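You operate a simulated robot arm through the tools that you are given. There is no shell and no other tool.

You run a simulated robot arm. Do the job below in one go: nothing can be reset, and whatever is moved stays where it is left.

TASK
Flip the turning holder and reflow the dull joint under its board.
Fine: flux it first and stand the pen; heat till it shines, stand the iron, then station and fan off.

The check looks at the end state, three seconds after you hand in, the way a careful person would. Anything else that was tipped, shoved, dropped, spilled or broken makes it a failure.

THE ROBOT
A 7-joint arm with a two-finger parallel gripper, fixed in place. Base frame: the origin is on the floor under the middle of its stand, x ahead of it, y to its left, z up; the work surface is at about z = 780. Units: mm, degrees, N and s.
It reaches about 1372 mm from its shoulder. Its first joint turns from -149.0 to 149.0 degrees. Payload 3.43 kg.
The TCP is the grasp point between the finger pads, 30 mm short of the fingertips. In the tool frame z runs along the fingers and y along their closing line. Largest opening 94 mm; finger width 28, thickness 10; the body of the gripper, 50 by 96 mm, starts 55 mm behind the TCP.
Orientation is told as [roll, pitch, yaw] about the base's x, y, z axes, in that order, counted from this pose: with the fingers straight down and closing along the base's y, the tool's x points along the base's -x, its y along +y and its z along -z.

THE INTERFACE
- The arm moves only by the tool drive_tool. Its argument "rows" is a list of rows, each a list of 3 entries, a list of its own where there are three numbers: the shift along the base's x, y, z in mm, then the turn, a rotation vector about the base's x, y, z in degrees, then the gripper command, from -1 (shut) to 1 (fully open), values between in proportion. In form: [[[tx, ty, tz], [rx, ry, rz], fingers], ...]. A call has 1 to 20 rows; each row is the pose to reach, as a shift and turn from the pose commanded when the call began. Rows are played at 5 a second. More than 50 mm and 8.6 degrees between two rows, or a gripper value outside its range, and nothing of the call is played. Where a pose cannot be reached the arm comes as near as it can. A force on the tool above 40 N (or 10 N above the force at the start of the call, whichever is more), or a blocked arm, ends the call early, and 0.2 s more pass. Each finger travels about 45 mm/s and halts on what it meets, pressing with about 44 N; the grip force reading is that of the motor and also rises with nothing between the fingers. The clock runs only during rows and for 0.2 s after the last one: add rows that repeat a pose to give the fingers time. The reply holds the time, the measured pose of the TCP, the force on the tool along the base axes, the opening and the grip force, in the units named above and with some noise, with the torque about the TCP (base axes, N m) and any sound that the robot's microphone picked up.
- Cameras (640 x 400 px; columns grow to the right, rows downward): "scene" is fixed at [401.8, 648.9, 1614.6]; the picture's right is [-0.62, -0.79, 0.00], its down [-0.61, 0.48, -0.63] and it looks along [0.50, -0.39, -0.77] (base axes); focal length 254 px, centre (320, 200). "wrist" rides on the gripper at [76, 14, -102] in the tool frame; the picture's right is [-0.18, 0.98, 0.00], its down [-0.75, -0.14, -0.64] and it looks along [-0.63, -0.12, 0.77] (tool axes); focal length 243 px, centre (320, 200). There is no depth. A picture from a camera that has moved, and an enlarged one, comes with that camera's place and axes in the base frame and with its lens.
- get_image(camera): a new picture of that camera. The clock stands still meanwhile.
- inspect(camera, box): a new picture of the part [left, top, right, bottom] of that camera's present view, enlarged. The clock stands still meanwhile.
- job_done(): hands the job in; it is judged then, once.

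Nothing tells you positions but the pictures and the camera data. Unless the task says otherwise, let go and move clear before handing in.

The tools are called after "Request:" by a JSON object that holds its "name" and its "arguments". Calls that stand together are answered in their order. drive_tool: Moves the arm, as the interface text tells. Its arguments: {"type":"object","properties":{"rows":{"type":"array"}},"required":["rows"]} The other tools are called the same way: get_image (camera) takes a picture; inspect (camera, box) takes an enlarged picture of a part of a camera's view; job_done () hands the job in.

At the start:

```text
time: 0.0
eef_pos: [977.2, 140.3, 1176.7]
tool_rot: [0.0, 0.0, -0.1]
contact_force: [-0.6, -0.1, 0.5]
moment: [-0.02, -0.01, 0.0]
opening: 93.9
grasp_force: 0.1
```

scene: 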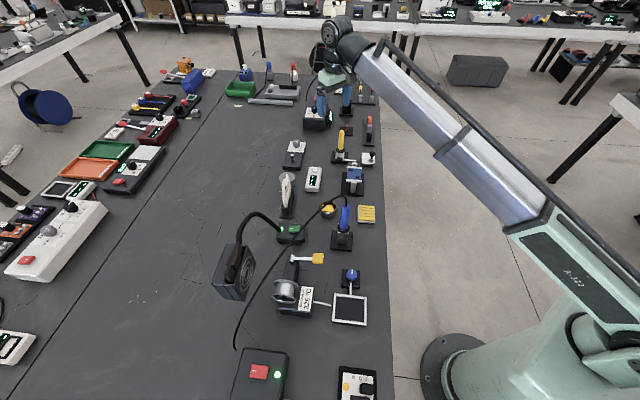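
wrist: 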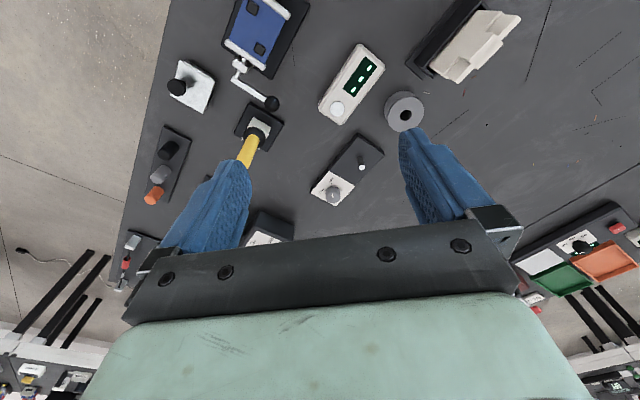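

I see a bench with many devices: a turning board holder (blue board with crank), a yellow pen in a stand, a blue-handled iron in a stand, a station with red switch, a fan. I'll take closer looks before moving.

Request:
{"name": "inspect", "arguments": {"camera": "scene", "box": [270, 110, 400, 200]}}

Request:
{"name": "inspect", "arguments": {"camera": "scene", "box": [200, 180, 400, 320]}}

Request:
{"name": "inspect", "arguments": {"camera": "scene", "box": [200, 290, 400, 400]}}

Request:
{"name": "inspect", "arguments": {"camera": "scene", "box": [220, 50, 400, 150]}}

Request:
{"name": "inspect", "arguments": {"camera": "wrist", "box": [120, 0, 420, 240]}}

```text
4.44 times, centred on (335, 155) of scene
camera zoom: at [401.8, 648.9, 1614.6], right [-0.62, -0.79, 0.0], down [-0.61, 0.48, -0.63], along [0.5, -0.39, -0.77], focal length 1129 px, centre (253, 400)
```

zoom: 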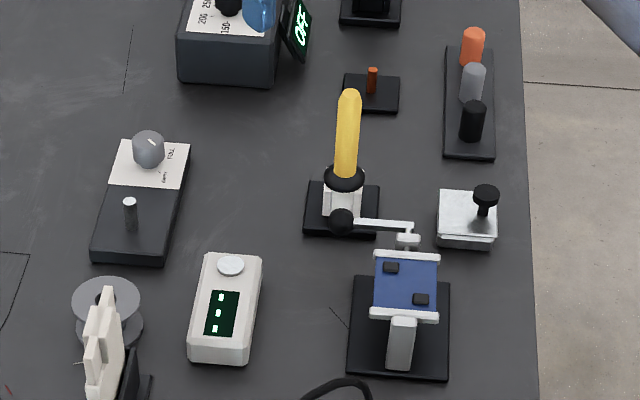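

```text
2.86 times, centred on (300, 250) of scene
camera zoom: at [401.8, 648.9, 1614.6], right [-0.62, -0.79, 0.0], down [-0.61, 0.48, -0.63], along [0.5, -0.39, -0.77], focal length 726 px, centre (377, 57)
```

zoom: 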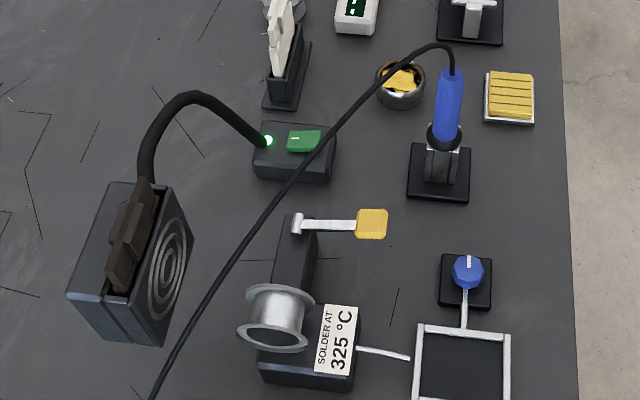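

```text
3.20 times, centred on (300, 345) of scene
camera zoom: at [401.8, 648.9, 1614.6], right [-0.62, -0.79, 0.0], down [-0.61, 0.48, -0.63], along [0.5, -0.39, -0.77], focal length 813 px, centre (384, -264)
```

zoom: 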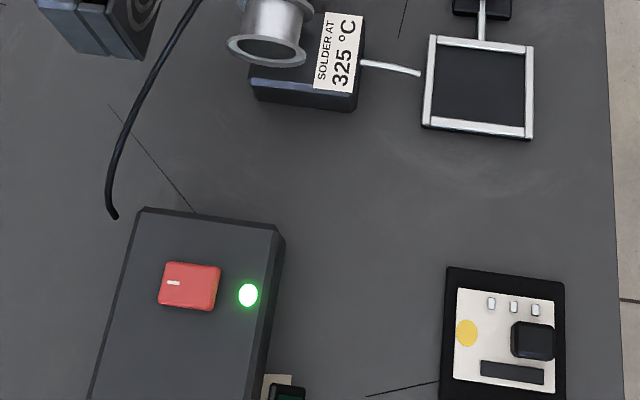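

```text
3.56 times, centred on (310, 100) of scene
camera zoom: at [401.8, 648.9, 1614.6], right [-0.62, -0.79, 0.0], down [-0.61, 0.48, -0.63], along [0.5, -0.39, -0.77], focal length 903 px, centre (356, 556)
```

zoom: 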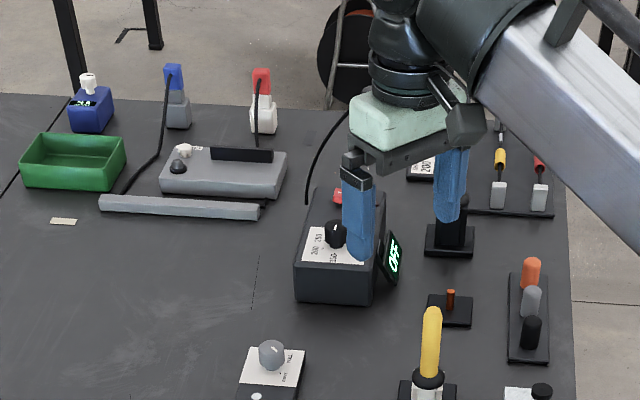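

```text
1.67 times, centred on (270, 120) of wrist
camera zoom: at [901.7, 152.8, 1277.5], right [0.18, 0.98, 0.0], down [0.75, -0.14, 0.64], along [0.63, -0.12, -0.77], focal length 404 px, centre (403, 333)
```

zoom: 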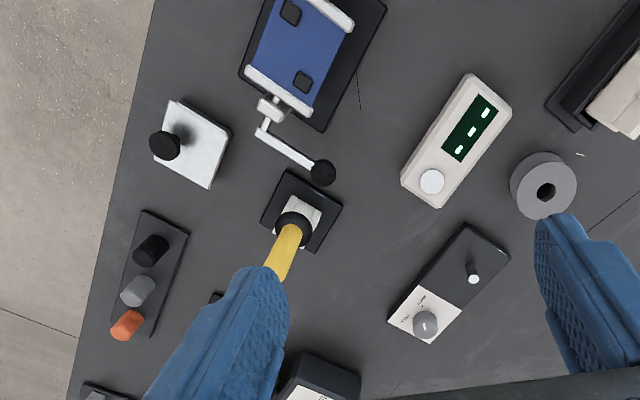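

The turning holder (blue board with crank) looks to be near (920, 60), the flux pen stand (yellow) near (1080, -5), the iron near (740, 280), the station near (555, 730). I'll move the wrist camera over the area for better looks.

Request:
{"name": "drive_tool", "arguments": {"rows": [[[-40, 20, 10], [0, 0, 0], 1], [[-80, 40, 20], [0, 0, 0], 1], [[-120, 60, 20], [0, 0, 0], 1], [[-160, 80, 20], [0, 0, 0], 1], [[-200, 100, 20], [0, 0, 0], 1], [[-240, 120, 20], [0, 0, 0], 1], [[-270, 140, 20], [0, 0, 0], 1], [[-270, 140, 20], [0, 0, 0], 1]]}}

Request:
{"name": "get_image", "arguments": {"camera": "wrist"}}

```text
time: 1.8
eef_pos: [722.8, 282.6, 1171.9]
tool_rot: [0.8, -1.9, 0.0]
contact_force: [0.0, 0.8, 0.4]
moment: [-0.01, 0.0, 0.01]
opening: 94.0
grasp_force: 0.1
out of reach, approached as far as the arm can: row 4, 5, 6, 7, 8
```

```text
taken
camera wrist: at [642.9, 294.1, 1270.1], right [0.18, 0.98, 0.02], down [0.73, -0.15, 0.66], along [0.66, -0.11, -0.75], focal length 243 px, centre (320, 200)
```

wrist: 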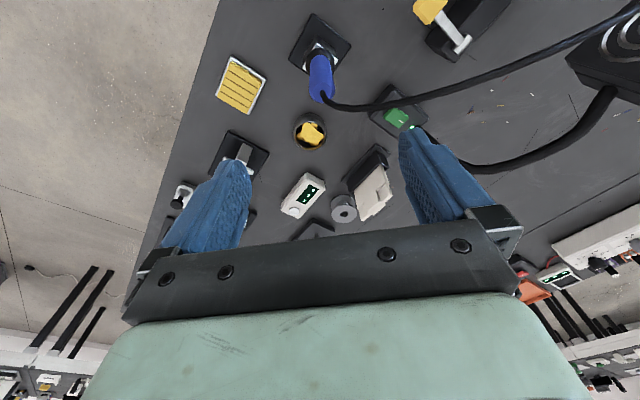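

The close-in poses are out of reach at that height, so I'll go lower and outward toward the station to read it.

Request:
{"name": "drive_tool", "arguments": {"rows": [[[0, 40, -20], [0, 0, 0], 1], [[0, 80, -40], [0, 0, 0], 1], [[-20, 120, -60], [0, 0, 0], 1], [[-40, 160, -60], [0, 0, 0], 1], [[-60, 200, -60], [0, 0, 0], 1], [[-80, 240, -60], [0, 0, 0], 1], [[-100, 280, -60], [0, 0, 0], 1], [[-120, 320, -60], [0, 0, 0], 1], [[-130, 340, -60], [0, 0, 0], 1], [[-130, 340, -60], [0, 0, 0], 1]]}}

Request:
{"name": "get_image", "arguments": {"camera": "wrist"}}

Request:
{"name": "get_image", "arguments": {"camera": "scene"}}

```text
time: 4.0
eef_pos: [590.8, 622.8, 1111.0]
tool_rot: [0.0, 0.0, 0.1]
contact_force: [-0.5, 0.4, 0.1]
moment: [0.04, 0.0, 0.0]
opening: 93.9
grasp_force: 0.0
```

```text
taken
camera wrist: at [515.8, 637.4, 1211.0], right [0.18, 0.98, 0.0], down [0.75, -0.14, 0.64], along [0.63, -0.12, -0.77], focal length 243 px, centre (320, 200)
```

wrist: 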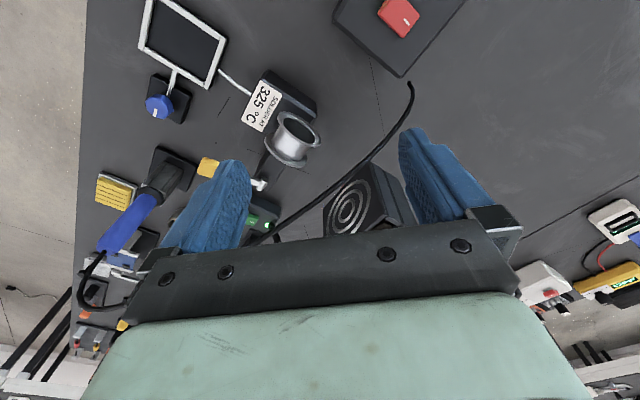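

```text
taken
```

scene: 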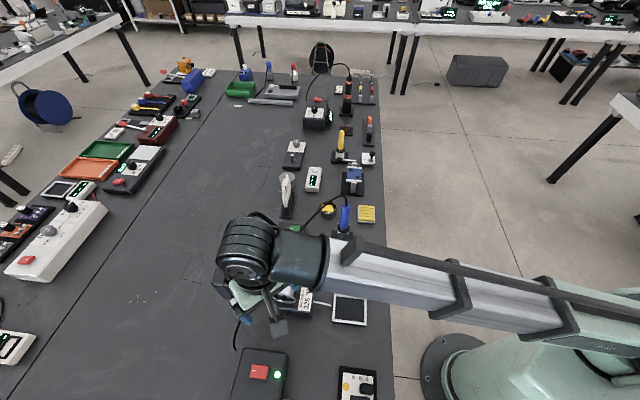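

The station with red rocker lies under the wrist camera's edge. I'll zoom in on the far station now unobstructed, and pitch the wrist for a look at the near station.

Request:
{"name": "inspect", "arguments": {"camera": "scene", "box": [280, 55, 400, 130]}}

Request:
{"name": "inspect", "arguments": {"camera": "scene", "box": [220, 330, 400, 400]}}

Request:
{"name": "inspect", "arguments": {"camera": "scene", "box": [270, 130, 390, 200]}}

Request:
{"name": "drive_tool", "arguments": {"rows": [[[-30, 0, 0], [0, 7, 0], 1], [[-50, 0, 0], [0, 14, 0], 1], [[-70, 0, 0], [0, 20, 0], 1], [[-90, 0, 0], [0, 26, 0], 1], [[-90, 0, 0], [0, 26, 0], 1]]}}

Request:
{"name": "get_image", "arguments": {"camera": "wrist"}}

```text
5.33 times, centred on (340, 92) of scene
camera zoom: at [401.8, 648.9, 1614.6], right [-0.62, -0.79, 0.0], down [-0.61, 0.48, -0.63], along [0.5, -0.39, -0.77], focal length 1355 px, centre (213, 773)
```

zoom: 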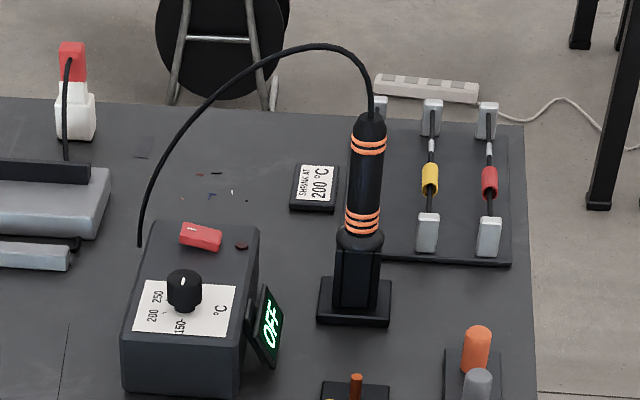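

```text
3.56 times, centred on (310, 365) of scene
camera zoom: at [401.8, 648.9, 1614.6], right [-0.62, -0.79, 0.0], down [-0.61, 0.48, -0.63], along [0.5, -0.39, -0.77], focal length 903 px, centre (356, -387)
```

zoom: 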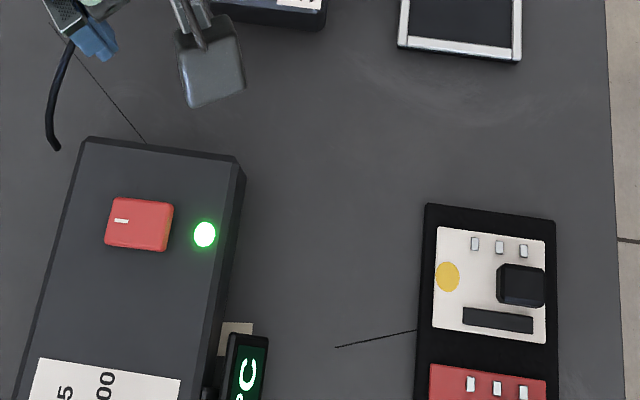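

```text
5.33 times, centred on (330, 165) of scene
camera zoom: at [401.8, 648.9, 1614.6], right [-0.62, -0.79, 0.0], down [-0.61, 0.48, -0.63], along [0.5, -0.39, -0.77], focal length 1355 px, centre (267, 387)
```

zoom: 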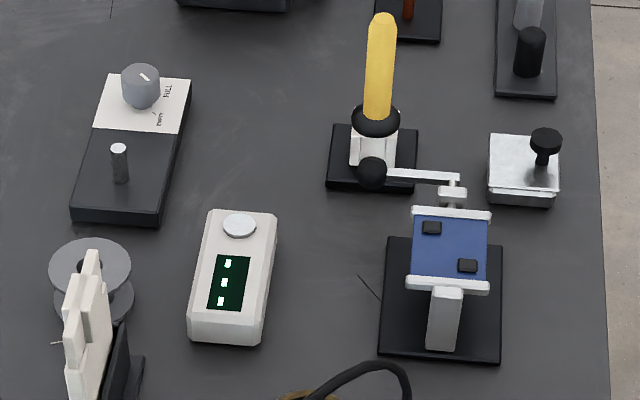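

```text
time: 5.2
eef_pos: [490.5, 661.3, 1049.8]
tool_rot: [4.5, 23.2, 0.0]
contact_force: [0.0, -0.1, -0.1]
moment: [-0.01, -0.03, 0.01]
opening: 93.7
grasp_force: 0.1
out of reach, approached as far as the arm can: row 2, 3, 4, 5
```

```text
taken
camera wrist: at [461.3, 666.6, 1172.5], right [0.2, 0.98, 0.0], down [0.94, -0.19, 0.28], along [0.27, -0.06, -0.96], focal length 243 px, centre (320, 200)
```

wrist: 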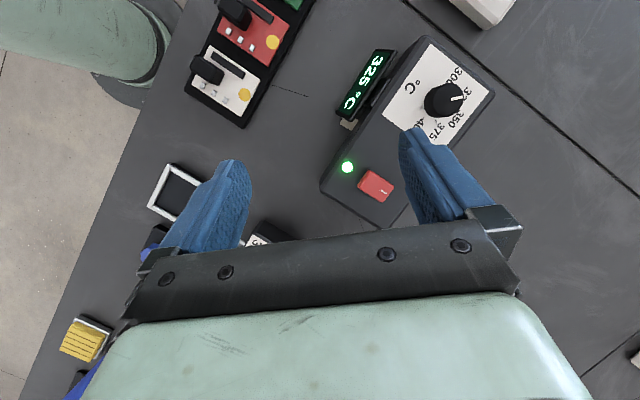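

The near station reads 325 °C, lamp green, matching the "solder at 325 °C" label. Next I'll look closer at the frame with blue knob, then the board holder.

Request:
{"name": "inspect", "arguments": {"camera": "scene", "box": [320, 255, 400, 335]}}

Request:
{"name": "inspect", "arguments": {"camera": "wrist", "box": [300, 20, 520, 240]}}

Request:
{"name": "drive_tool", "arguments": {"rows": [[[30, -30, 20], [0, -7, 0], 1], [[60, -60, 40], [0, -14, 0], 1], [[90, -90, 50], [0, -20, 0], 1], [[120, -120, 60], [0, -26, 0], 1], [[150, -150, 60], [0, -26, 0], 1], [[180, -190, 60], [0, -26, 0], 1], [[220, -220, 60], [0, -26, 0], 1], [[260, -250, 60], [0, -26, 0], 1], [[260, -250, 60], [0, -26, 0], 1]]}}

Request:
{"name": "get_image", "arguments": {"camera": "wrist"}}

```text
5.00 times, centred on (360, 295) of scene
camera zoom: at [401.8, 648.9, 1614.6], right [-0.62, -0.79, 0.0], down [-0.61, 0.48, -0.63], along [0.5, -0.39, -0.77], focal length 1270 px, centre (120, -275)
```

zoom: 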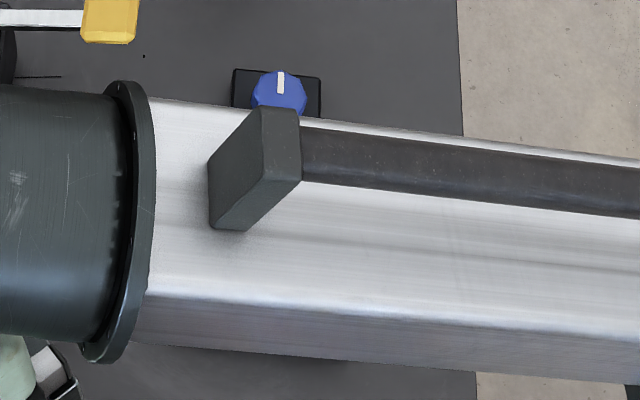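

```text
1.82 times, centred on (410, 130) of wrist
camera zoom: at [461.3, 666.6, 1172.5], right [0.2, 0.98, 0.0], down [0.94, -0.19, 0.28], along [0.27, -0.06, -0.96], focal length 441 px, centre (156, 327)
```

zoom: 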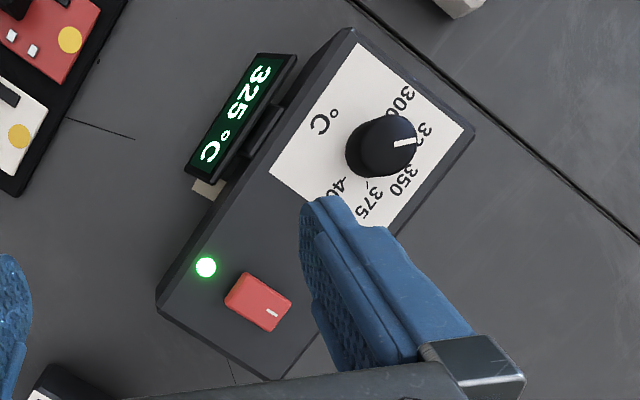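

```text
time: 7.2
eef_pos: [751.8, 409.6, 1106.9]
tool_rot: [4.7, -2.9, -0.1]
contact_force: [0.5, -0.1, 0.1]
moment: [-0.02, 0.0, -0.01]
opening: 93.8
grasp_force: 0.1
```

```text
taken
camera wrist: at [671.3, 415.1, 1203.8], right [0.18, 0.98, 0.09], down [0.72, -0.19, 0.66], along [0.67, -0.06, -0.74], focal length 243 px, centre (320, 200)
```

wrist: 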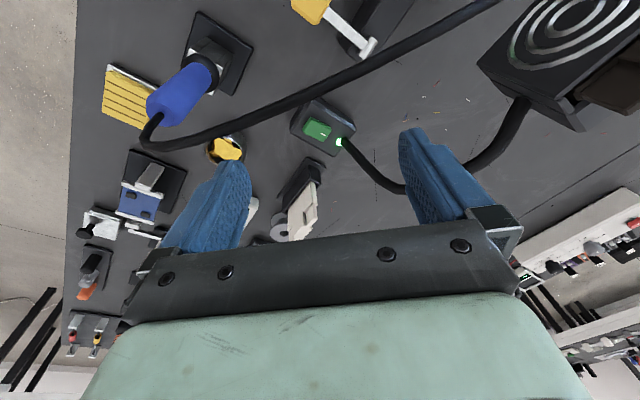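

Fan switch (green, lit) is near (880, 420); iron, sponge, brass wool are clear. Now moving over the board holder and levelling the tool.

Request:
{"name": "drive_tool", "arguments": {"rows": [[[10, -40, 0], [-2, 1, 0], 1], [[20, -80, 0], [-4, 2, 0], 1], [[30, -120, 0], [-4.7, 2.9, 0], 1], [[40, -160, 0], [-4.7, 2.9, 0], 1], [[60, -200, 0], [-4.7, 2.9, 0], 1], [[80, -240, 0], [-4.7, 2.9, 0], 1], [[90, -280, 0], [-4.7, 2.9, 0], 1], [[100, -320, 0], [-4.7, 2.9, 0], 1], [[100, -350, 0], [-4.7, 2.9, 0], 1], [[100, -350, 0], [-4.7, 2.9, 0], 1]]}}

Request:
{"name": "get_image", "arguments": {"camera": "wrist"}}

Request:
{"name": "inspect", "arguments": {"camera": "scene", "box": [200, 180, 400, 320]}}

```text
time: 9.4
eef_pos: [850.8, 57.4, 1102.4]
tool_rot: [0.0, 0.1, 0.0]
contact_force: [0.1, -0.5, -1.4]
moment: [0.01, 0.0, 0.01]
opening: 94.0
grasp_force: 0.0
```

```text
taken
camera wrist: at [775.0, 71.7, 1203.5], right [0.18, 0.98, 0.0], down [0.75, -0.14, 0.64], along [0.63, -0.12, -0.77], focal length 243 px, centre (320, 200)
```

wrist: 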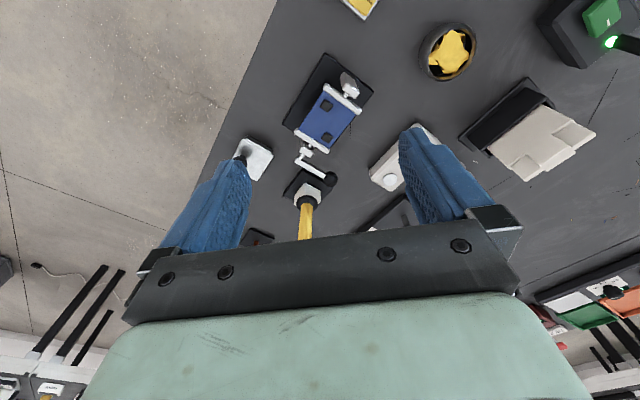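

```text
2.86 times, centred on (300, 250) of scene
camera zoom: at [401.8, 648.9, 1614.6], right [-0.62, -0.79, 0.0], down [-0.61, 0.48, -0.63], along [0.5, -0.39, -0.77], focal length 726 px, centre (377, 57)
```

zoom: 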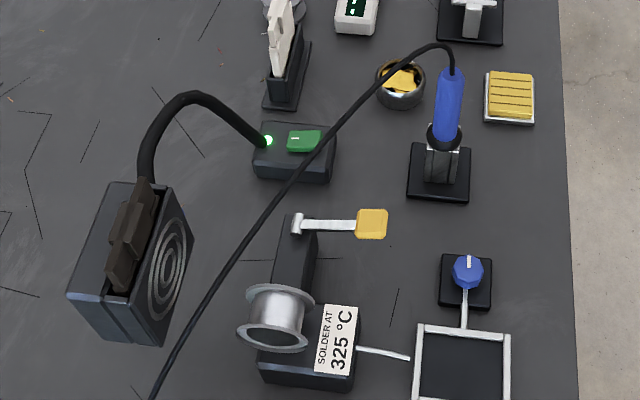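

Request:
{"name": "inspect", "arguments": {"camera": "scene", "box": [320, 255, 390, 335]}}

Request:
{"name": "inspect", "arguments": {"camera": "wrist", "box": [230, 30, 430, 240]}}

Request:
{"name": "inspect", "arguments": {"camera": "scene", "box": [325, 120, 385, 200]}}

```text
5.00 times, centred on (355, 295) of scene
camera zoom: at [401.8, 648.9, 1614.6], right [-0.62, -0.79, 0.0], down [-0.61, 0.48, -0.63], along [0.5, -0.39, -0.77], focal length 1270 px, centre (145, -275)
```

zoom: 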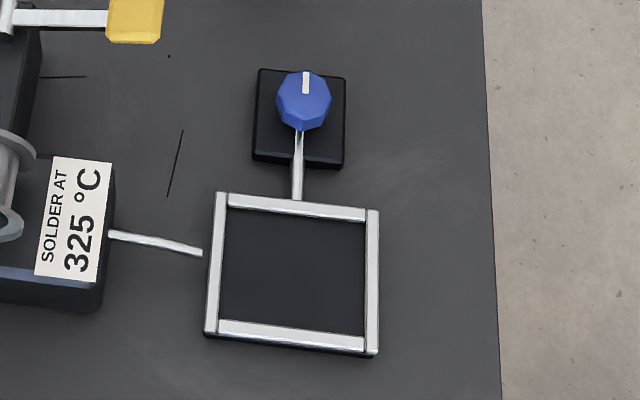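

```text
1.90 times, centred on (330, 135) of wrist
camera zoom: at [775.0, 71.7, 1203.5], right [0.18, 0.98, 0.0], down [0.75, -0.14, 0.64], along [0.63, -0.12, -0.77], focal length 462 px, centre (301, 324)
```

zoom: 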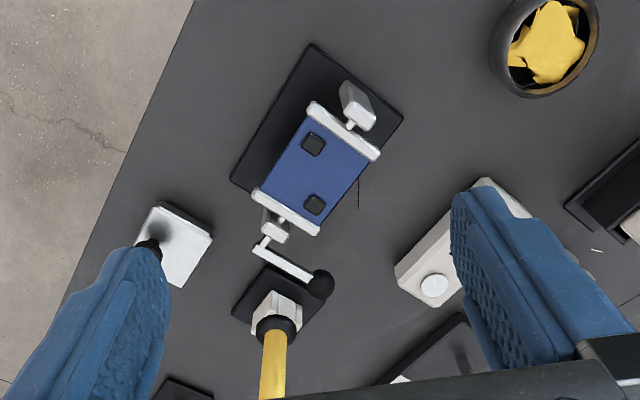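

```text
5.00 times, centred on (355, 160) of scene
camera zoom: at [401.8, 648.9, 1614.6], right [-0.62, -0.79, 0.0], down [-0.61, 0.48, -0.63], along [0.5, -0.39, -0.77], focal length 1270 px, centre (145, 400)
```

zoom: 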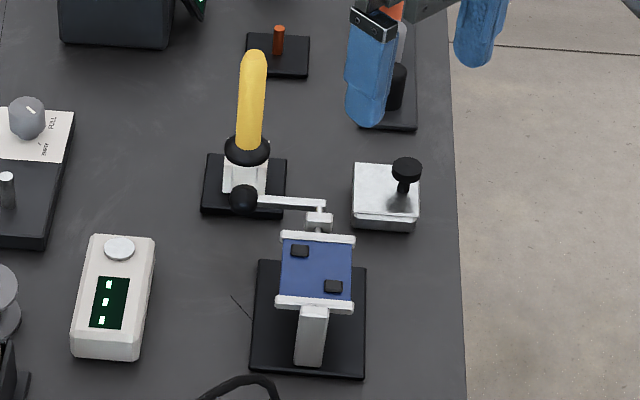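

The holder sits at about (922, 55, 840) with its axis along the bench (about -45° yaw). Its crank knob is near (1033, 41, 840), and the pen stand is just beyond at (1097, -19). I'll rotate the wrist to line up with the bench and look closer.

Request:
{"name": "drive_tool", "arguments": {"rows": [[[0, 0, 0], [0, 0, -8], 1], [[0, 0, 0], [0, 0, -16], 1], [[0, 5, -20], [0, 0, -24], 1], [[5, 10, -40], [0, 0, -32], 1], [[10, 15, -70], [0, 0, -40], 1], [[15, 20, -100], [0, 0, -45], 1], [[23, 26, -130], [0, 0, -45], 1], [[23, 26, -130], [0, 0, -45], 1]]}}

Request:
{"name": "get_image", "arguments": {"camera": "wrist"}}

Request:
{"name": "inspect", "arguments": {"camera": "wrist", "box": [200, 0, 420, 230]}}

```text
time: 11.2
eef_pos: [878.7, 86.7, 973.4]
tool_rot: [-0.1, 0.1, -45.0]
contact_force: [0.8, -0.1, -1.0]
moment: [0.03, -0.01, 0.0]
opening: 93.7
grasp_force: 0.1
```

```text
taken
camera wrist: at [834.2, 149.4, 1073.5], right [0.83, 0.56, 0.0], down [0.43, -0.63, 0.64], along [0.36, -0.53, -0.77], focal length 243 px, centre (320, 200)
```

wrist: 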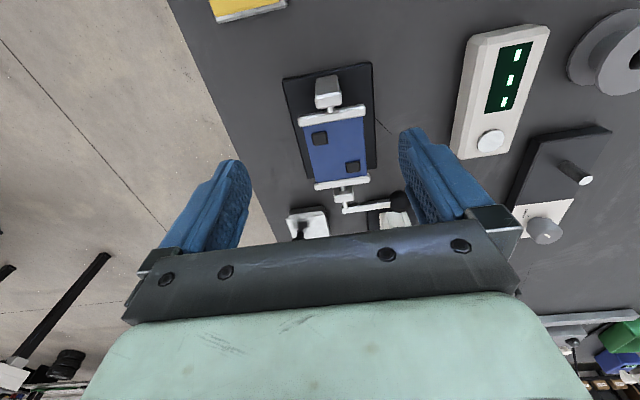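

```text
1.74 times, centred on (310, 115) of wrist
camera zoom: at [834.2, 149.4, 1073.5], right [0.83, 0.56, 0.0], down [0.43, -0.63, 0.64], along [0.36, -0.53, -0.77], focal length 422 px, centre (337, 348)
```

zoom: 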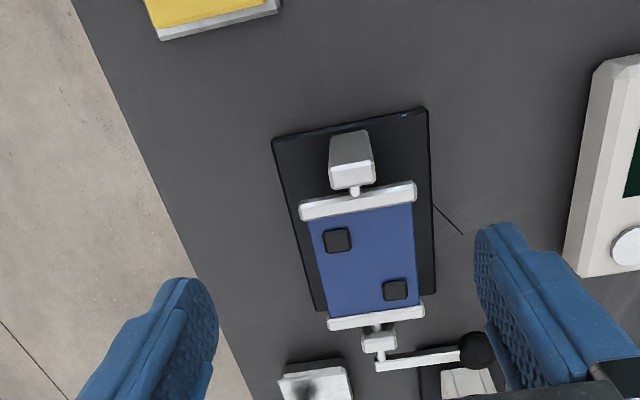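

The crank arm runs sideways from the axis and the ball sits at its end, around e1=704 along the bench. Pinching the ball along the bench direction (yaw +45°) would let it pivot between the pads while I swing it over the top. I'll move above the knob with that orientation and look.

Request:
{"name": "drive_tool", "arguments": {"rows": [[[5, 0, 20], [0, 0, 8], 1], [[10, -5, 40], [0, 0, 16], 1], [[20, -10, 60], [0, 0, 24], 1], [[35, -15, 70], [0, 0, 32], 1], [[50, -20, 80], [0, 0, 40], 1], [[65, -25, 80], [0, 0, 48], 1], [[80, -30, 80], [0, 0, 56], 1], [[95, -35, 80], [0, 0, 64], 1], [[110, -38, 80], [0, 0, 72], 1], [[130, -42, 80], [0, 0, 80], 1], [[150, -45, 80], [0, 0, 88], 1], [[157, -47, 80], [0, 0, 90], 1], [[157, -47, 60], [0, 0, 90], 1], [[157, -47, 60], [0, 0, 90], 1]]}}

Request:
{"name": "get_image", "arguments": {"camera": "wrist"}}

Request:
{"name": "get_image", "arguments": {"camera": "scene"}}

```text
time: 14.2
eef_pos: [1034.8, 37.7, 1035.1]
tool_rot: [-0.1, 0.1, 45.0]
contact_force: [0.2, 0.4, -0.7]
moment: [0.01, -0.01, -0.04]
opening: 94.1
grasp_force: 0.0
```

```text
taken
camera wrist: at [970.2, -6.2, 1135.6], right [-0.57, 0.82, 0.0], down [0.63, 0.44, 0.64], along [0.53, 0.36, -0.77], focal length 243 px, centre (320, 200)
```

wrist: 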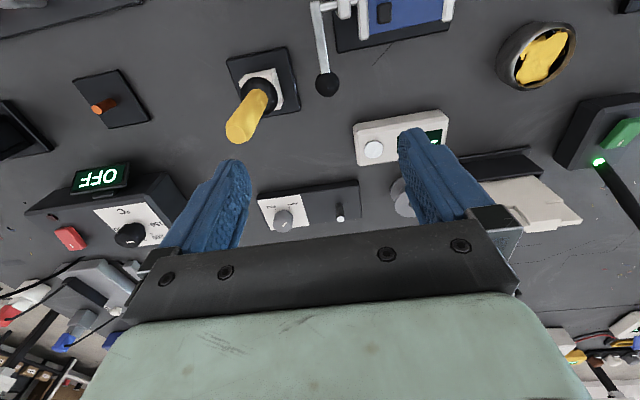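

```text
taken
```

scene: 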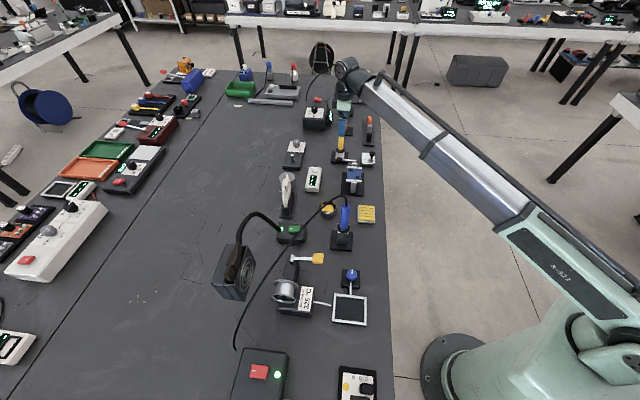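

Request:
{"name": "inspect", "arguments": {"camera": "wrist", "box": [200, 0, 480, 170]}}

```text
2.29 times, centred on (340, 85) of wrist
camera zoom: at [970.2, -6.2, 1135.6], right [-0.57, 0.82, 0.0], down [0.63, 0.44, 0.64], along [0.53, 0.36, -0.77], focal length 555 px, centre (274, 463)
```

zoom: 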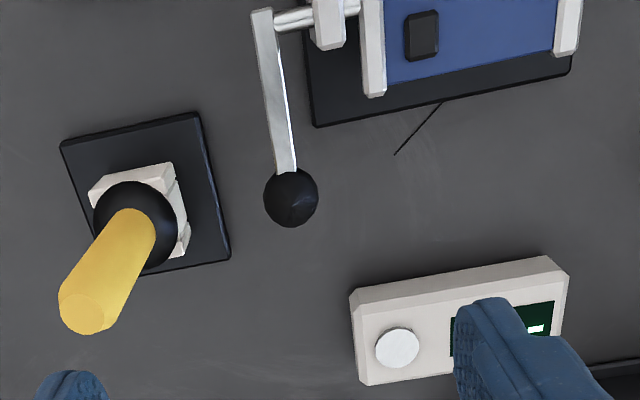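

The ball knob is in line with the crank arm at about e1=697, e2=758, z=840 (x≈1029, y≈43); the pen is vertical at x≈1090, y≈-15. I'll partly close, descend around the knob and grip it.

Request:
{"name": "drive_tool", "arguments": {"rows": [[[-6, 5.4, 0], [0, 0, 0], 0.36], [[-6, 5.4, -30], [0, 0, 0], 0.36], [[-6, 5.4, -70], [0, 0, 0], 0.36], [[-6, 5.4, -110], [0, 0, 0], 0.36], [[-6, 5.4, -150], [0, 0, 0], 0.36], [[-6, 5.4, -175], [0, 0, 0], 0.36], [[-6, 5.4, -190], [0, 0, 0], 0.36], [[-6, 5.4, -193], [0, 0, 0], 0.36], [[-6, 5.4, -193], [0, 0, 0], 0.36]]}}

Request:
{"name": "get_image", "arguments": {"camera": "wrist"}}

Request:
{"name": "inspect", "arguments": {"camera": "scene", "box": [310, 110, 400, 200]}}

```text
time: 16.2
eef_pos: [1028.5, 42.8, 840.4]
tool_rot: [-0.2, 0.1, 45.0]
contact_force: [1.3, -0.7, -0.7]
moment: [-0.03, 0.04, -0.02]
opening: 63.9
grasp_force: 0.0
```

```text
taken
camera wrist: at [965.5, -0.9, 941.7], right [-0.57, 0.82, 0.0], down [0.63, 0.44, 0.64], along [0.53, 0.36, -0.77], focal length 243 px, centre (320, 200)
```

wrist: 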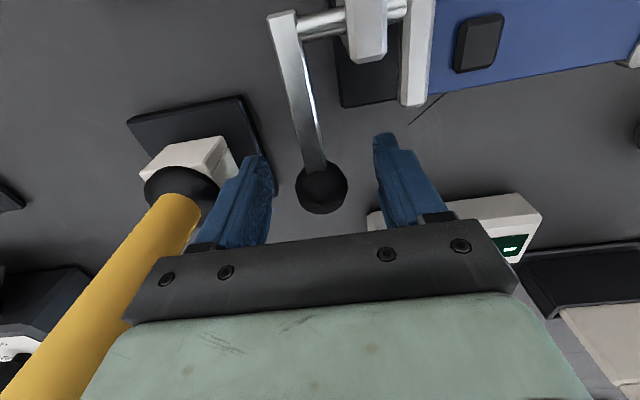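

```text
4.44 times, centred on (355, 155) of scene
camera zoom: at [401.8, 648.9, 1614.6], right [-0.62, -0.79, 0.0], down [-0.61, 0.48, -0.63], along [0.5, -0.39, -0.77], focal length 1129 px, centre (164, 400)
```

zoom: 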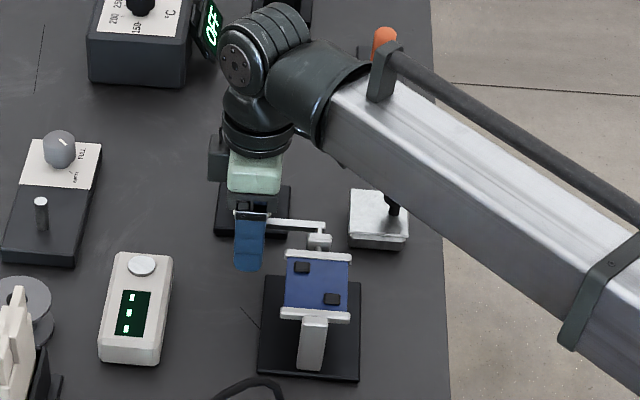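

The ball is centred between the fingers and the pen clear to the side. Closing on the ball now.

Request:
{"name": "drive_tool", "arguments": {"rows": [[[0, 0, 0], [0, 0, 0], 0.0], [[0, 0, 0], [0, 0, 0], -0.5], [[0, 0, 0], [0, 0, 0], -0.6], [[0, 0, 0], [0, 0, 0], -0.6]]}}

```text
time: 17.2
eef_pos: [1029.8, 43.5, 841.7]
tool_rot: [-0.1, 0.1, 45.2]
contact_force: [-6.9, 4.8, -2.5]
moment: [0.04, -0.03, 0.0]
opening: 27.6
grasp_force: 44.3
```

Gripped (27.6 mm, 44 N). I'll swing the knob up along its arc, in small steps, watching the force.

Request:
{"name": "drive_tool", "arguments": {"rows": [[[-0.2, -0.2, 5.9], [0, 0, 0], -0.6], [[-0.7, -0.7, 11.8], [0, 0, 0], -0.6], [[-1.6, -1.6, 17.6], [0, 0, 0], -0.6], [[-2.9, -2.9, 23.3], [0, 0, 0], -0.6], [[-2.9, -2.9, 23.3], [0, 0, 0], -0.6]]}}

Request:
{"name": "get_image", "arguments": {"camera": "wrist"}}

Request:
{"name": "inspect", "arguments": {"camera": "scene", "box": [310, 110, 400, 200]}}

```text
time: 18.4
eef_pos: [1025.9, 41.1, 865.0]
tool_rot: [-0.1, 0.1, 45.1]
contact_force: [2.8, 14.4, -15.3]
moment: [0.9, -0.8, -0.03]
opening: 27.3
grasp_force: 44.8
```

```text
taken
camera wrist: at [962.0, -3.4, 965.9], right [-0.57, 0.82, 0.0], down [0.63, 0.43, 0.64], along [0.53, 0.36, -0.77], focal length 243 px, centre (320, 200)
```

wrist: 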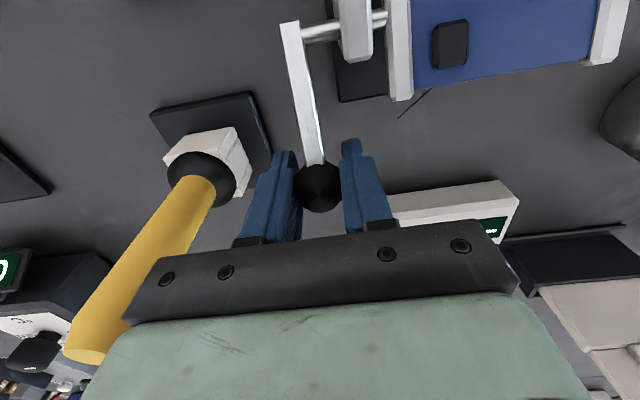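

```text
4.44 times, centred on (355, 155) of scene
camera zoom: at [401.8, 648.9, 1614.6], right [-0.62, -0.79, 0.0], down [-0.61, 0.48, -0.63], along [0.5, -0.39, -0.77], focal length 1129 px, centre (164, 400)
```

zoom: 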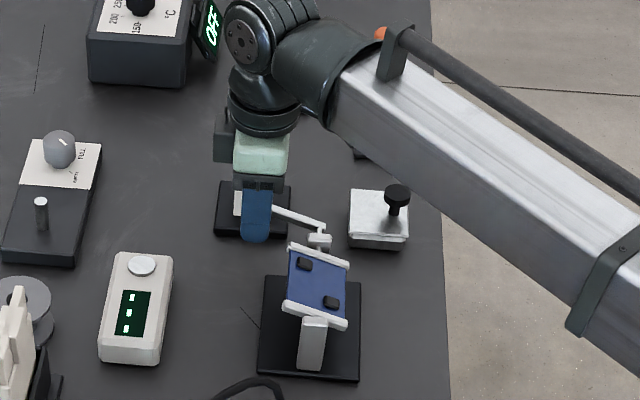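

The board is turning with the crank and the forces are modest. Continuing the arc to about 60°.

Request:
{"name": "drive_tool", "arguments": {"rows": [[[-1.8, -1.8, 8], [0, 0, 0], -0.6], [[-4.7, -4.7, 15.3], [0, 0, 0], -0.6], [[-8.3, -8.3, 22], [0, 0, 0], -0.6], [[-12.5, -12.5, 28], [0, 0, 0], -0.6], [[-17.2, -17.2, 33.2], [0, 0, 0], -0.6], [[-22.3, -22.3, 37.6], [0, 0, 0], -0.6]]}}

Request:
{"name": "inspect", "arguments": {"camera": "scene", "box": [310, 110, 400, 200]}}

Request:
{"name": "get_image", "arguments": {"camera": "wrist"}}

```text
time: 19.8
eef_pos: [1003.2, 18.5, 903.4]
tool_rot: [-0.3, 0.0, 45.1]
contact_force: [3.8, 15.6, 13.9]
moment: [0.25, -0.28, -0.04]
opening: 27.6
grasp_force: 19.2
```

```text
4.44 times, centred on (355, 155) of scene
camera zoom: at [401.8, 648.9, 1614.6], right [-0.62, -0.79, 0.0], down [-0.61, 0.48, -0.63], along [0.5, -0.39, -0.77], focal length 1129 px, centre (164, 400)
```

zoom: 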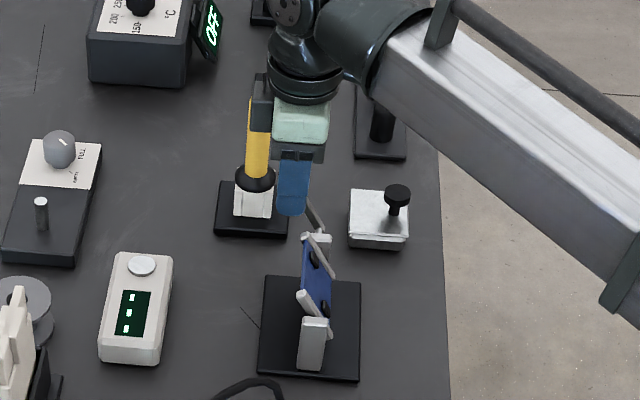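

```text
taken
camera wrist: at [938.3, -26.7, 1004.6], right [-0.57, 0.82, 0.0], down [0.63, 0.44, 0.64], along [0.53, 0.36, -0.77], focal length 243 px, centre (320, 200)
```

wrist: 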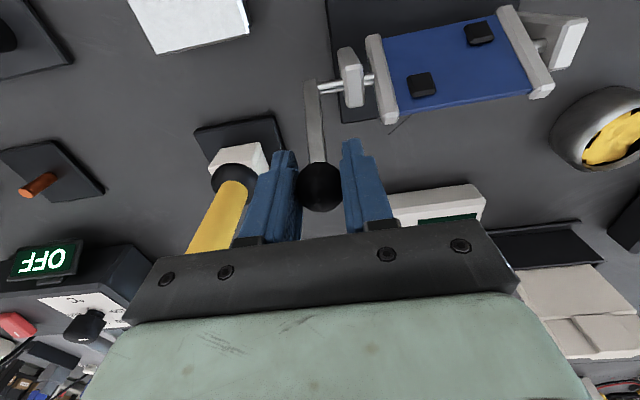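

The board is past 60°, with about 19 N radial force, so the true arc is a bit larger. I'll relax outward slightly, then continue.

Request:
{"name": "drive_tool", "arguments": {"rows": [[[1, 1, 3], [0, 0, 0], -0.6], [[1, 1, 3], [0, 0, 0], -0.6]]}}

```text
time: 20.4
eef_pos: [1001.9, 17.1, 904.7]
tool_rot: [0.0, 0.2, 45.1]
contact_force: [-5.4, 16.3, -15.7]
moment: [0.5, -0.81, 0.07]
opening: 27.5
grasp_force: 45.0
```

Request:
{"name": "drive_tool", "arguments": {"rows": [[[-4, -2.6, 1.5], [0, 0, 0], -0.6], [[-7.4, -6, 3.1], [0, 0, 0], -0.6], [[-10.7, -9.3, 4.5], [0, 0, 0], -0.6], [[-14, -12.6, 5.8], [0, 0, 0], -0.6], [[-17.4, -16, 6.5], [0, 0, 0], -0.6], [[-20.9, -19.5, 7.1], [0, 0, 0], -0.6]]}}

Request:
{"name": "inspect", "arguments": {"camera": "scene", "box": [310, 110, 400, 200]}}

Request:
{"name": "get_image", "arguments": {"camera": "wrist"}}

```text
time: 21.8
eef_pos: [980.7, -5.6, 915.5]
tool_rot: [-0.3, 0.5, 44.7]
contact_force: [4.0, -2.8, 9.2]
moment: [0.19, 0.11, 0.03]
opening: 27.7
grasp_force: 15.5
```

```text
4.44 times, centred on (355, 155) of scene
camera zoom: at [401.8, 648.9, 1614.6], right [-0.62, -0.79, 0.0], down [-0.61, 0.48, -0.63], along [0.5, -0.39, -0.77], focal length 1129 px, centre (164, 400)
```

zoom: 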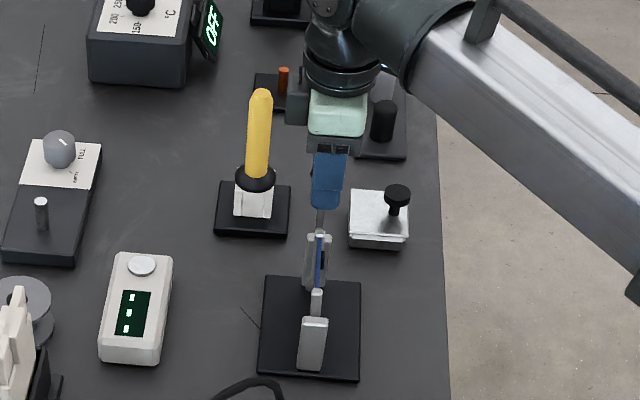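

```text
taken
camera wrist: at [916.0, -48.5, 1015.9], right [-0.56, 0.83, -0.01], down [0.63, 0.44, 0.64], along [0.53, 0.36, -0.77], focal length 243 px, centre (320, 200)
```

wrist: 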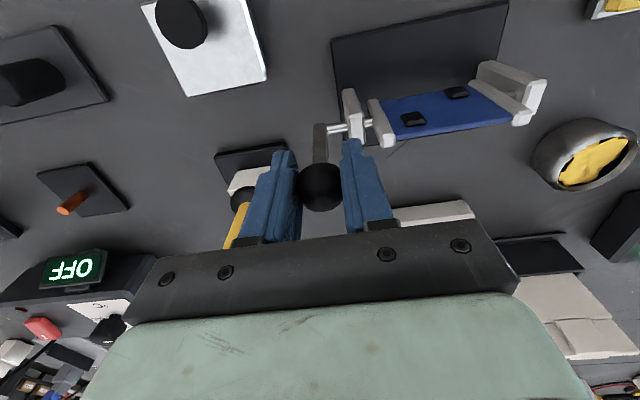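

Board is vertical at the half-way point with small forces. Continuing over and down the other side.

Request:
{"name": "drive_tool", "arguments": {"rows": [[[-3.5, -3.5, 0.5], [0, 0, 0], -0.6], [[-7, -7, 0.2], [0, 0, 0], -0.6], [[-10.5, -10.5, -0.4], [0, 0, 0], -0.6], [[-13.9, -13.9, -1.6], [0, 0, 0], -0.6], [[-17.3, -17.3, -2.9], [0, 0, 0], -0.6], [[-20.6, -20.6, -4.6], [0, 0, 0], -0.6], [[-23.8, -23.8, -6.6], [0, 0, 0], -0.6], [[-26.9, -26.9, -9], [0, 0, 0], -0.6]]}}

Request:
{"name": "inspect", "arguments": {"camera": "scene", "box": [310, 110, 400, 200]}}

Request:
{"name": "get_image", "arguments": {"camera": "wrist"}}

```text
time: 23.6
eef_pos: [955.5, -27.1, 903.1]
tool_rot: [-0.3, 0.1, 45.0]
contact_force: [15.1, -12.8, 0.8]
moment: [0.14, -0.16, -0.08]
opening: 30.1
grasp_force: 9.4
```

```text
4.44 times, centred on (355, 155) of scene
camera zoom: at [401.8, 648.9, 1614.6], right [-0.62, -0.79, 0.0], down [-0.61, 0.48, -0.63], along [0.5, -0.39, -0.77], focal length 1129 px, centre (164, 400)
```

zoom: 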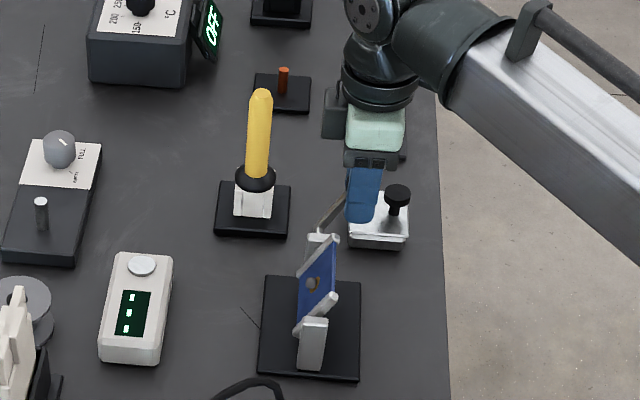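

```text
taken
camera wrist: at [891.0, -72.6, 1003.6], right [-0.56, 0.83, 0.0], down [0.63, 0.44, 0.64], along [0.53, 0.36, -0.77], focal length 243 px, centre (320, 200)
```

wrist: 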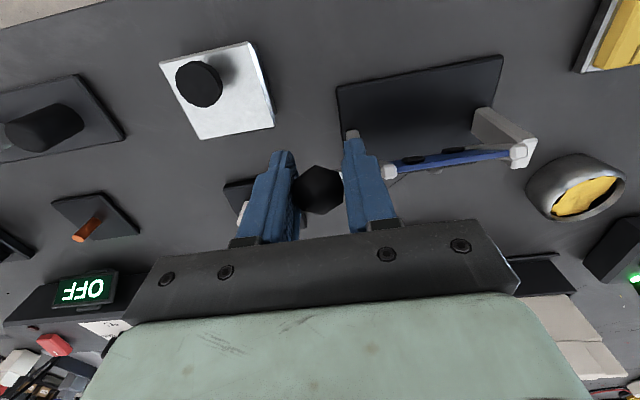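

Request:
{"name": "inspect", "arguments": {"camera": "wrist", "box": [220, 100, 440, 240]}}

Request:
{"name": "inspect", "arguments": {"camera": "scene", "box": [330, 130, 380, 180]}}

```text
2.86 times, centred on (330, 170) of wrist
camera zoom: at [891.0, -72.6, 1003.6], right [-0.56, 0.83, 0.0], down [0.63, 0.44, 0.64], along [0.53, 0.36, -0.77], focal length 693 px, centre (291, 286)
```

zoom: 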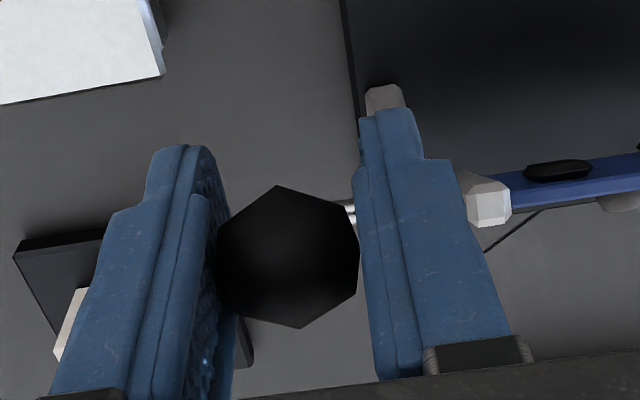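

```text
8.00 times, centred on (355, 155) of scene
camera zoom: at [401.8, 648.9, 1614.6], right [-0.62, -0.79, 0.0], down [-0.61, 0.48, -0.63], along [0.5, -0.39, -0.77], focal length 2032 px, centre (40, 560)
```

zoom: 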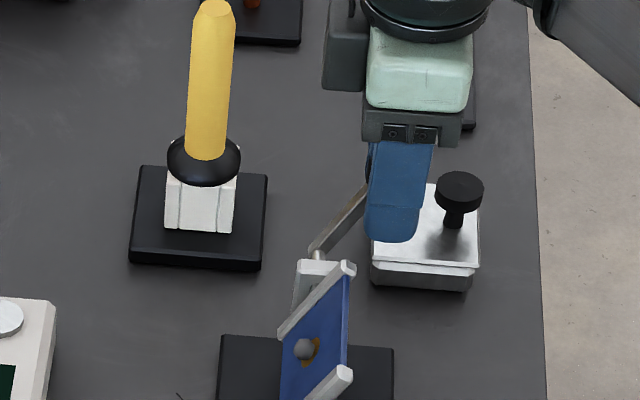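

The underside shows a dull grey joint on a copper pad at the board's middle. Continuing down the far side of the arc.

Request:
{"name": "drive_tool", "arguments": {"rows": [[[-2, -3.4, -2.4], [0, 0, 0], -0.6], [[-5, -6.4, -4.9], [0, 0, 0], -0.6], [[-7.8, -9.2, -7.8], [0, 0, 0], -0.6], [[-10.3, -11.7, -10.9], [0, 0, 0], -0.6], [[-12.7, -14.1, -14.2], [0, 0, 0], -0.6], [[-14.9, -16.3, -17.8], [0, 0, 0], -0.6], [[-16.9, -18.3, -21.6], [0, 0, 0], -0.6], [[-18.7, -20.1, -25.6], [0, 0, 0], -0.6]]}}

Request:
{"name": "inspect", "arguments": {"camera": "scene", "box": [310, 110, 400, 200]}}

```text
time: 25.4
eef_pos: [937.6, -47.8, 879.3]
tool_rot: [-0.1, 0.0, 45.0]
contact_force: [14.9, 6.3, 8.7]
moment: [0.76, -0.76, -0.03]
opening: 27.6
grasp_force: 42.8
```

```text
4.44 times, centred on (355, 155) of scene
camera zoom: at [401.8, 648.9, 1614.6], right [-0.62, -0.79, 0.0], down [-0.61, 0.48, -0.63], along [0.5, -0.39, -0.77], focal length 1129 px, centre (164, 400)
```

zoom: 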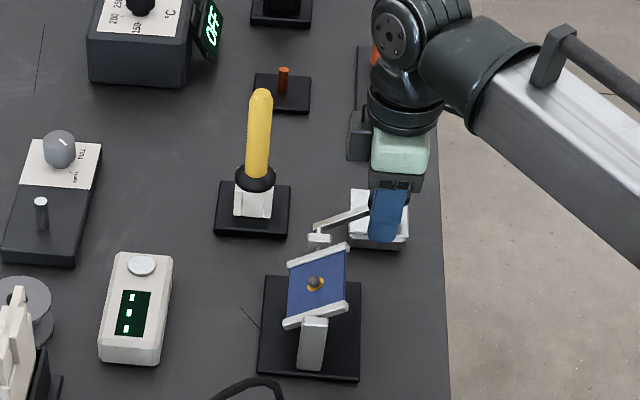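

Request:
{"name": "drive_tool", "arguments": {"rows": [[[-1, -1, -3.6], [0, 0, 0], -0.6], [[-2.1, -2.1, -7.4], [0, 0, 0], -0.6], [[-3.1, -3.1, -11.3], [0, 0, 0], -0.6], [[-4, -4, -15.3], [0, 0, 0], -0.6], [[-4.7, -4.7, -19.3], [0, 0, 0], -0.6], [[-5.3, -5.3, -23.4], [0, 0, 0], -0.6], [[-5.7, -5.7, -27.5], [0, 0, 0], -0.6], [[-5.9, -5.9, -31.6], [0, 0, 0], -0.6]]}}

Request:
{"name": "inspect", "arguments": {"camera": "scene", "box": [310, 110, 400, 200]}}

Request:
{"name": "get_image", "arguments": {"camera": "wrist"}}

```text
time: 27.2
eef_pos: [930.7, -54.7, 846.5]
tool_rot: [-0.2, -0.1, 45.0]
contact_force: [15.1, 15.9, 17.9]
moment: [1.05, -1.02, 0.03]
opening: 27.6
grasp_force: 44.9
```

```text
4.44 times, centred on (355, 155) of scene
camera zoom: at [401.8, 648.9, 1614.6], right [-0.62, -0.79, 0.0], down [-0.61, 0.48, -0.63], along [0.5, -0.39, -0.77], focal length 1129 px, centre (164, 400)
```

zoom: 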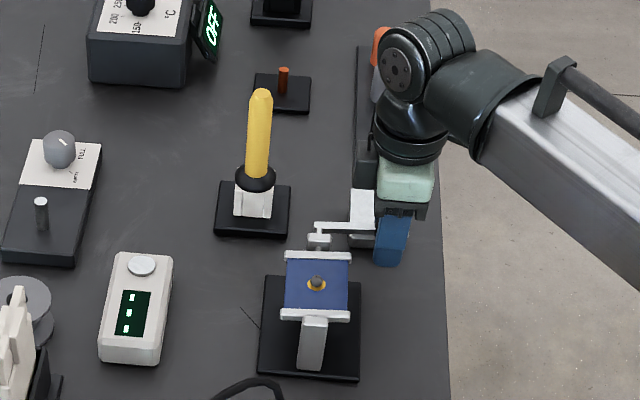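

```text
taken
camera wrist: at [866.4, -98.8, 947.2], right [-0.57, 0.82, 0.0], down [0.63, 0.43, 0.64], along [0.53, 0.36, -0.77], focal length 243 px, centre (320, 200)
```

wrist: 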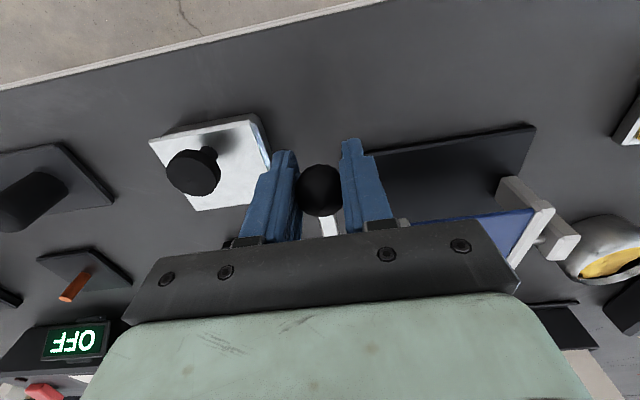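

Almost there — board looks about level with the joint up. I'll measure the level with enlarged views.

Request:
{"name": "inspect", "arguments": {"camera": "scene", "box": [330, 160, 380, 191]}}

```text
12.80 times, centred on (355, 176) of scene
camera zoom: at [401.8, 648.9, 1614.6], right [-0.62, -0.79, 0.0], down [-0.61, 0.48, -0.63], along [0.5, -0.39, -0.77], focal length 3251 px, centre (-128, 514)
```

zoom: 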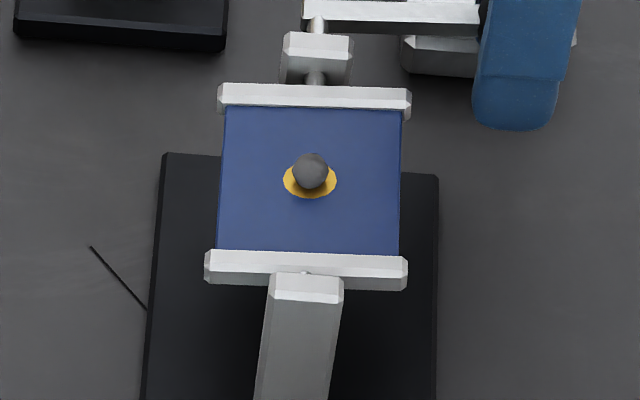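

Request:
{"name": "drive_tool", "arguments": {"rows": [[[0.7, 0.7, -1.5], [0, 0, 0], -0.6], [[1.4, 1.4, -3], [0, 0, 0], -0.6], [[1.4, 1.4, -4], [0, 0, 0], -0.6], [[1.4, 1.4, -4], [0, 0, 0], -0.6]]}}

Request:
{"name": "inspect", "arguments": {"camera": "scene", "box": [330, 160, 380, 191]}}

```text
time: 28.2
eef_pos: [931.0, -54.4, 841.8]
tool_rot: [-0.2, 0.2, 44.9]
contact_force: [-1.5, -9.6, 14.1]
moment: [0.64, -0.77, -0.06]
opening: 27.5
grasp_force: 45.1
```

```text
12.80 times, centred on (355, 176) of scene
camera zoom: at [401.8, 648.9, 1614.6], right [-0.62, -0.79, 0.0], down [-0.61, 0.48, -0.63], along [0.5, -0.39, -0.77], focal length 3251 px, centre (-128, 514)
```

zoom: 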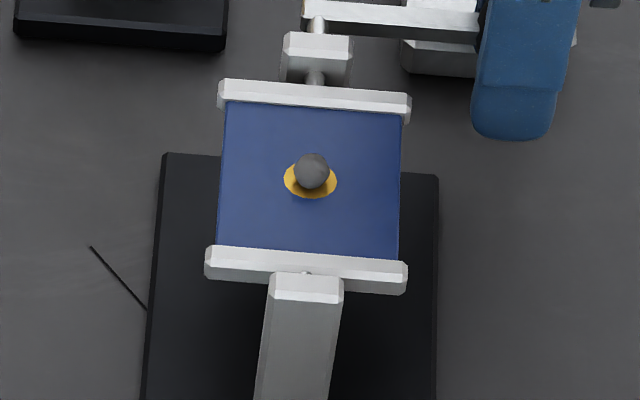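

Level now. I'll release gently (partial opening only, the silver box is near) and lift clear.

Request:
{"name": "drive_tool", "arguments": {"rows": [[[0, 0, 0], [0, 0, 0], -0.3], [[0, 0, 0], [0, 0, 0], -0.1], [[0, 0, 0], [0, 0, 0], -0.1], [[0, 0, 15], [0, 0, 0], -0.1], [[0, 0, 40], [0, 0, 0], -0.1], [[0, 0, 80], [0, 0, 0], -0.1], [[0, 0, 120], [0, 0, 0], 0.2], [[0, 0, 150], [0, 0, 0], 0.2]]}}

Request:
{"name": "inspect", "arguments": {"camera": "scene", "box": [330, 160, 380, 191]}}

Request:
{"name": "get_image", "arguments": {"camera": "wrist"}}

```text
time: 30.0
eef_pos: [934.8, -54.1, 991.4]
tool_rot: [0.0, 0.1, 45.1]
contact_force: [0.6, 0.3, 0.3]
moment: [0.01, 0.01, 0.0]
opening: 56.3
grasp_force: 0.2
```

```text
12.80 times, centred on (355, 176) of scene
camera zoom: at [401.8, 648.9, 1614.6], right [-0.62, -0.79, 0.0], down [-0.61, 0.48, -0.63], along [0.5, -0.39, -0.77], focal length 3251 px, centre (-128, 514)
```

zoom: 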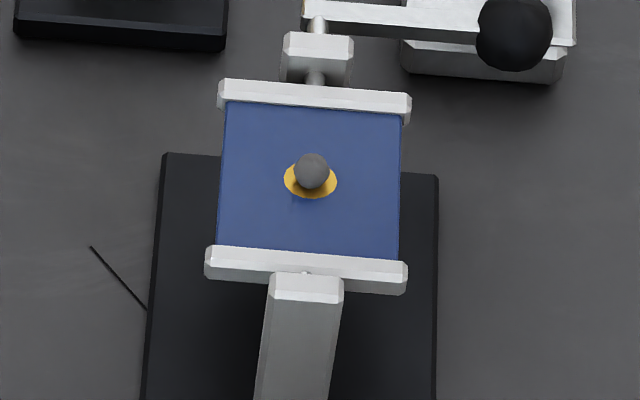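

```text
taken
camera wrist: at [869.7, -98.4, 1092.9], right [-0.57, 0.82, 0.0], down [0.63, 0.44, 0.64], along [0.53, 0.36, -0.77], focal length 243 px, centre (320, 200)
```

wrist: 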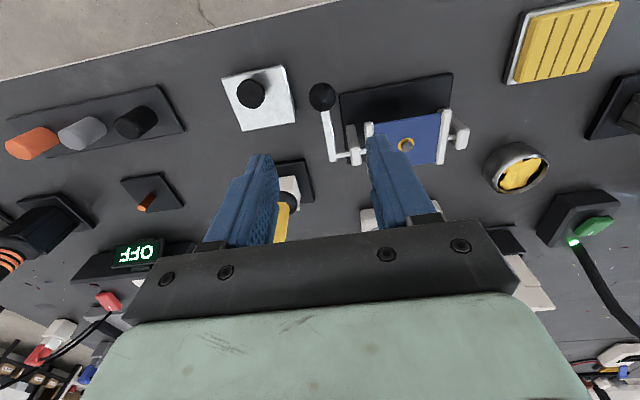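

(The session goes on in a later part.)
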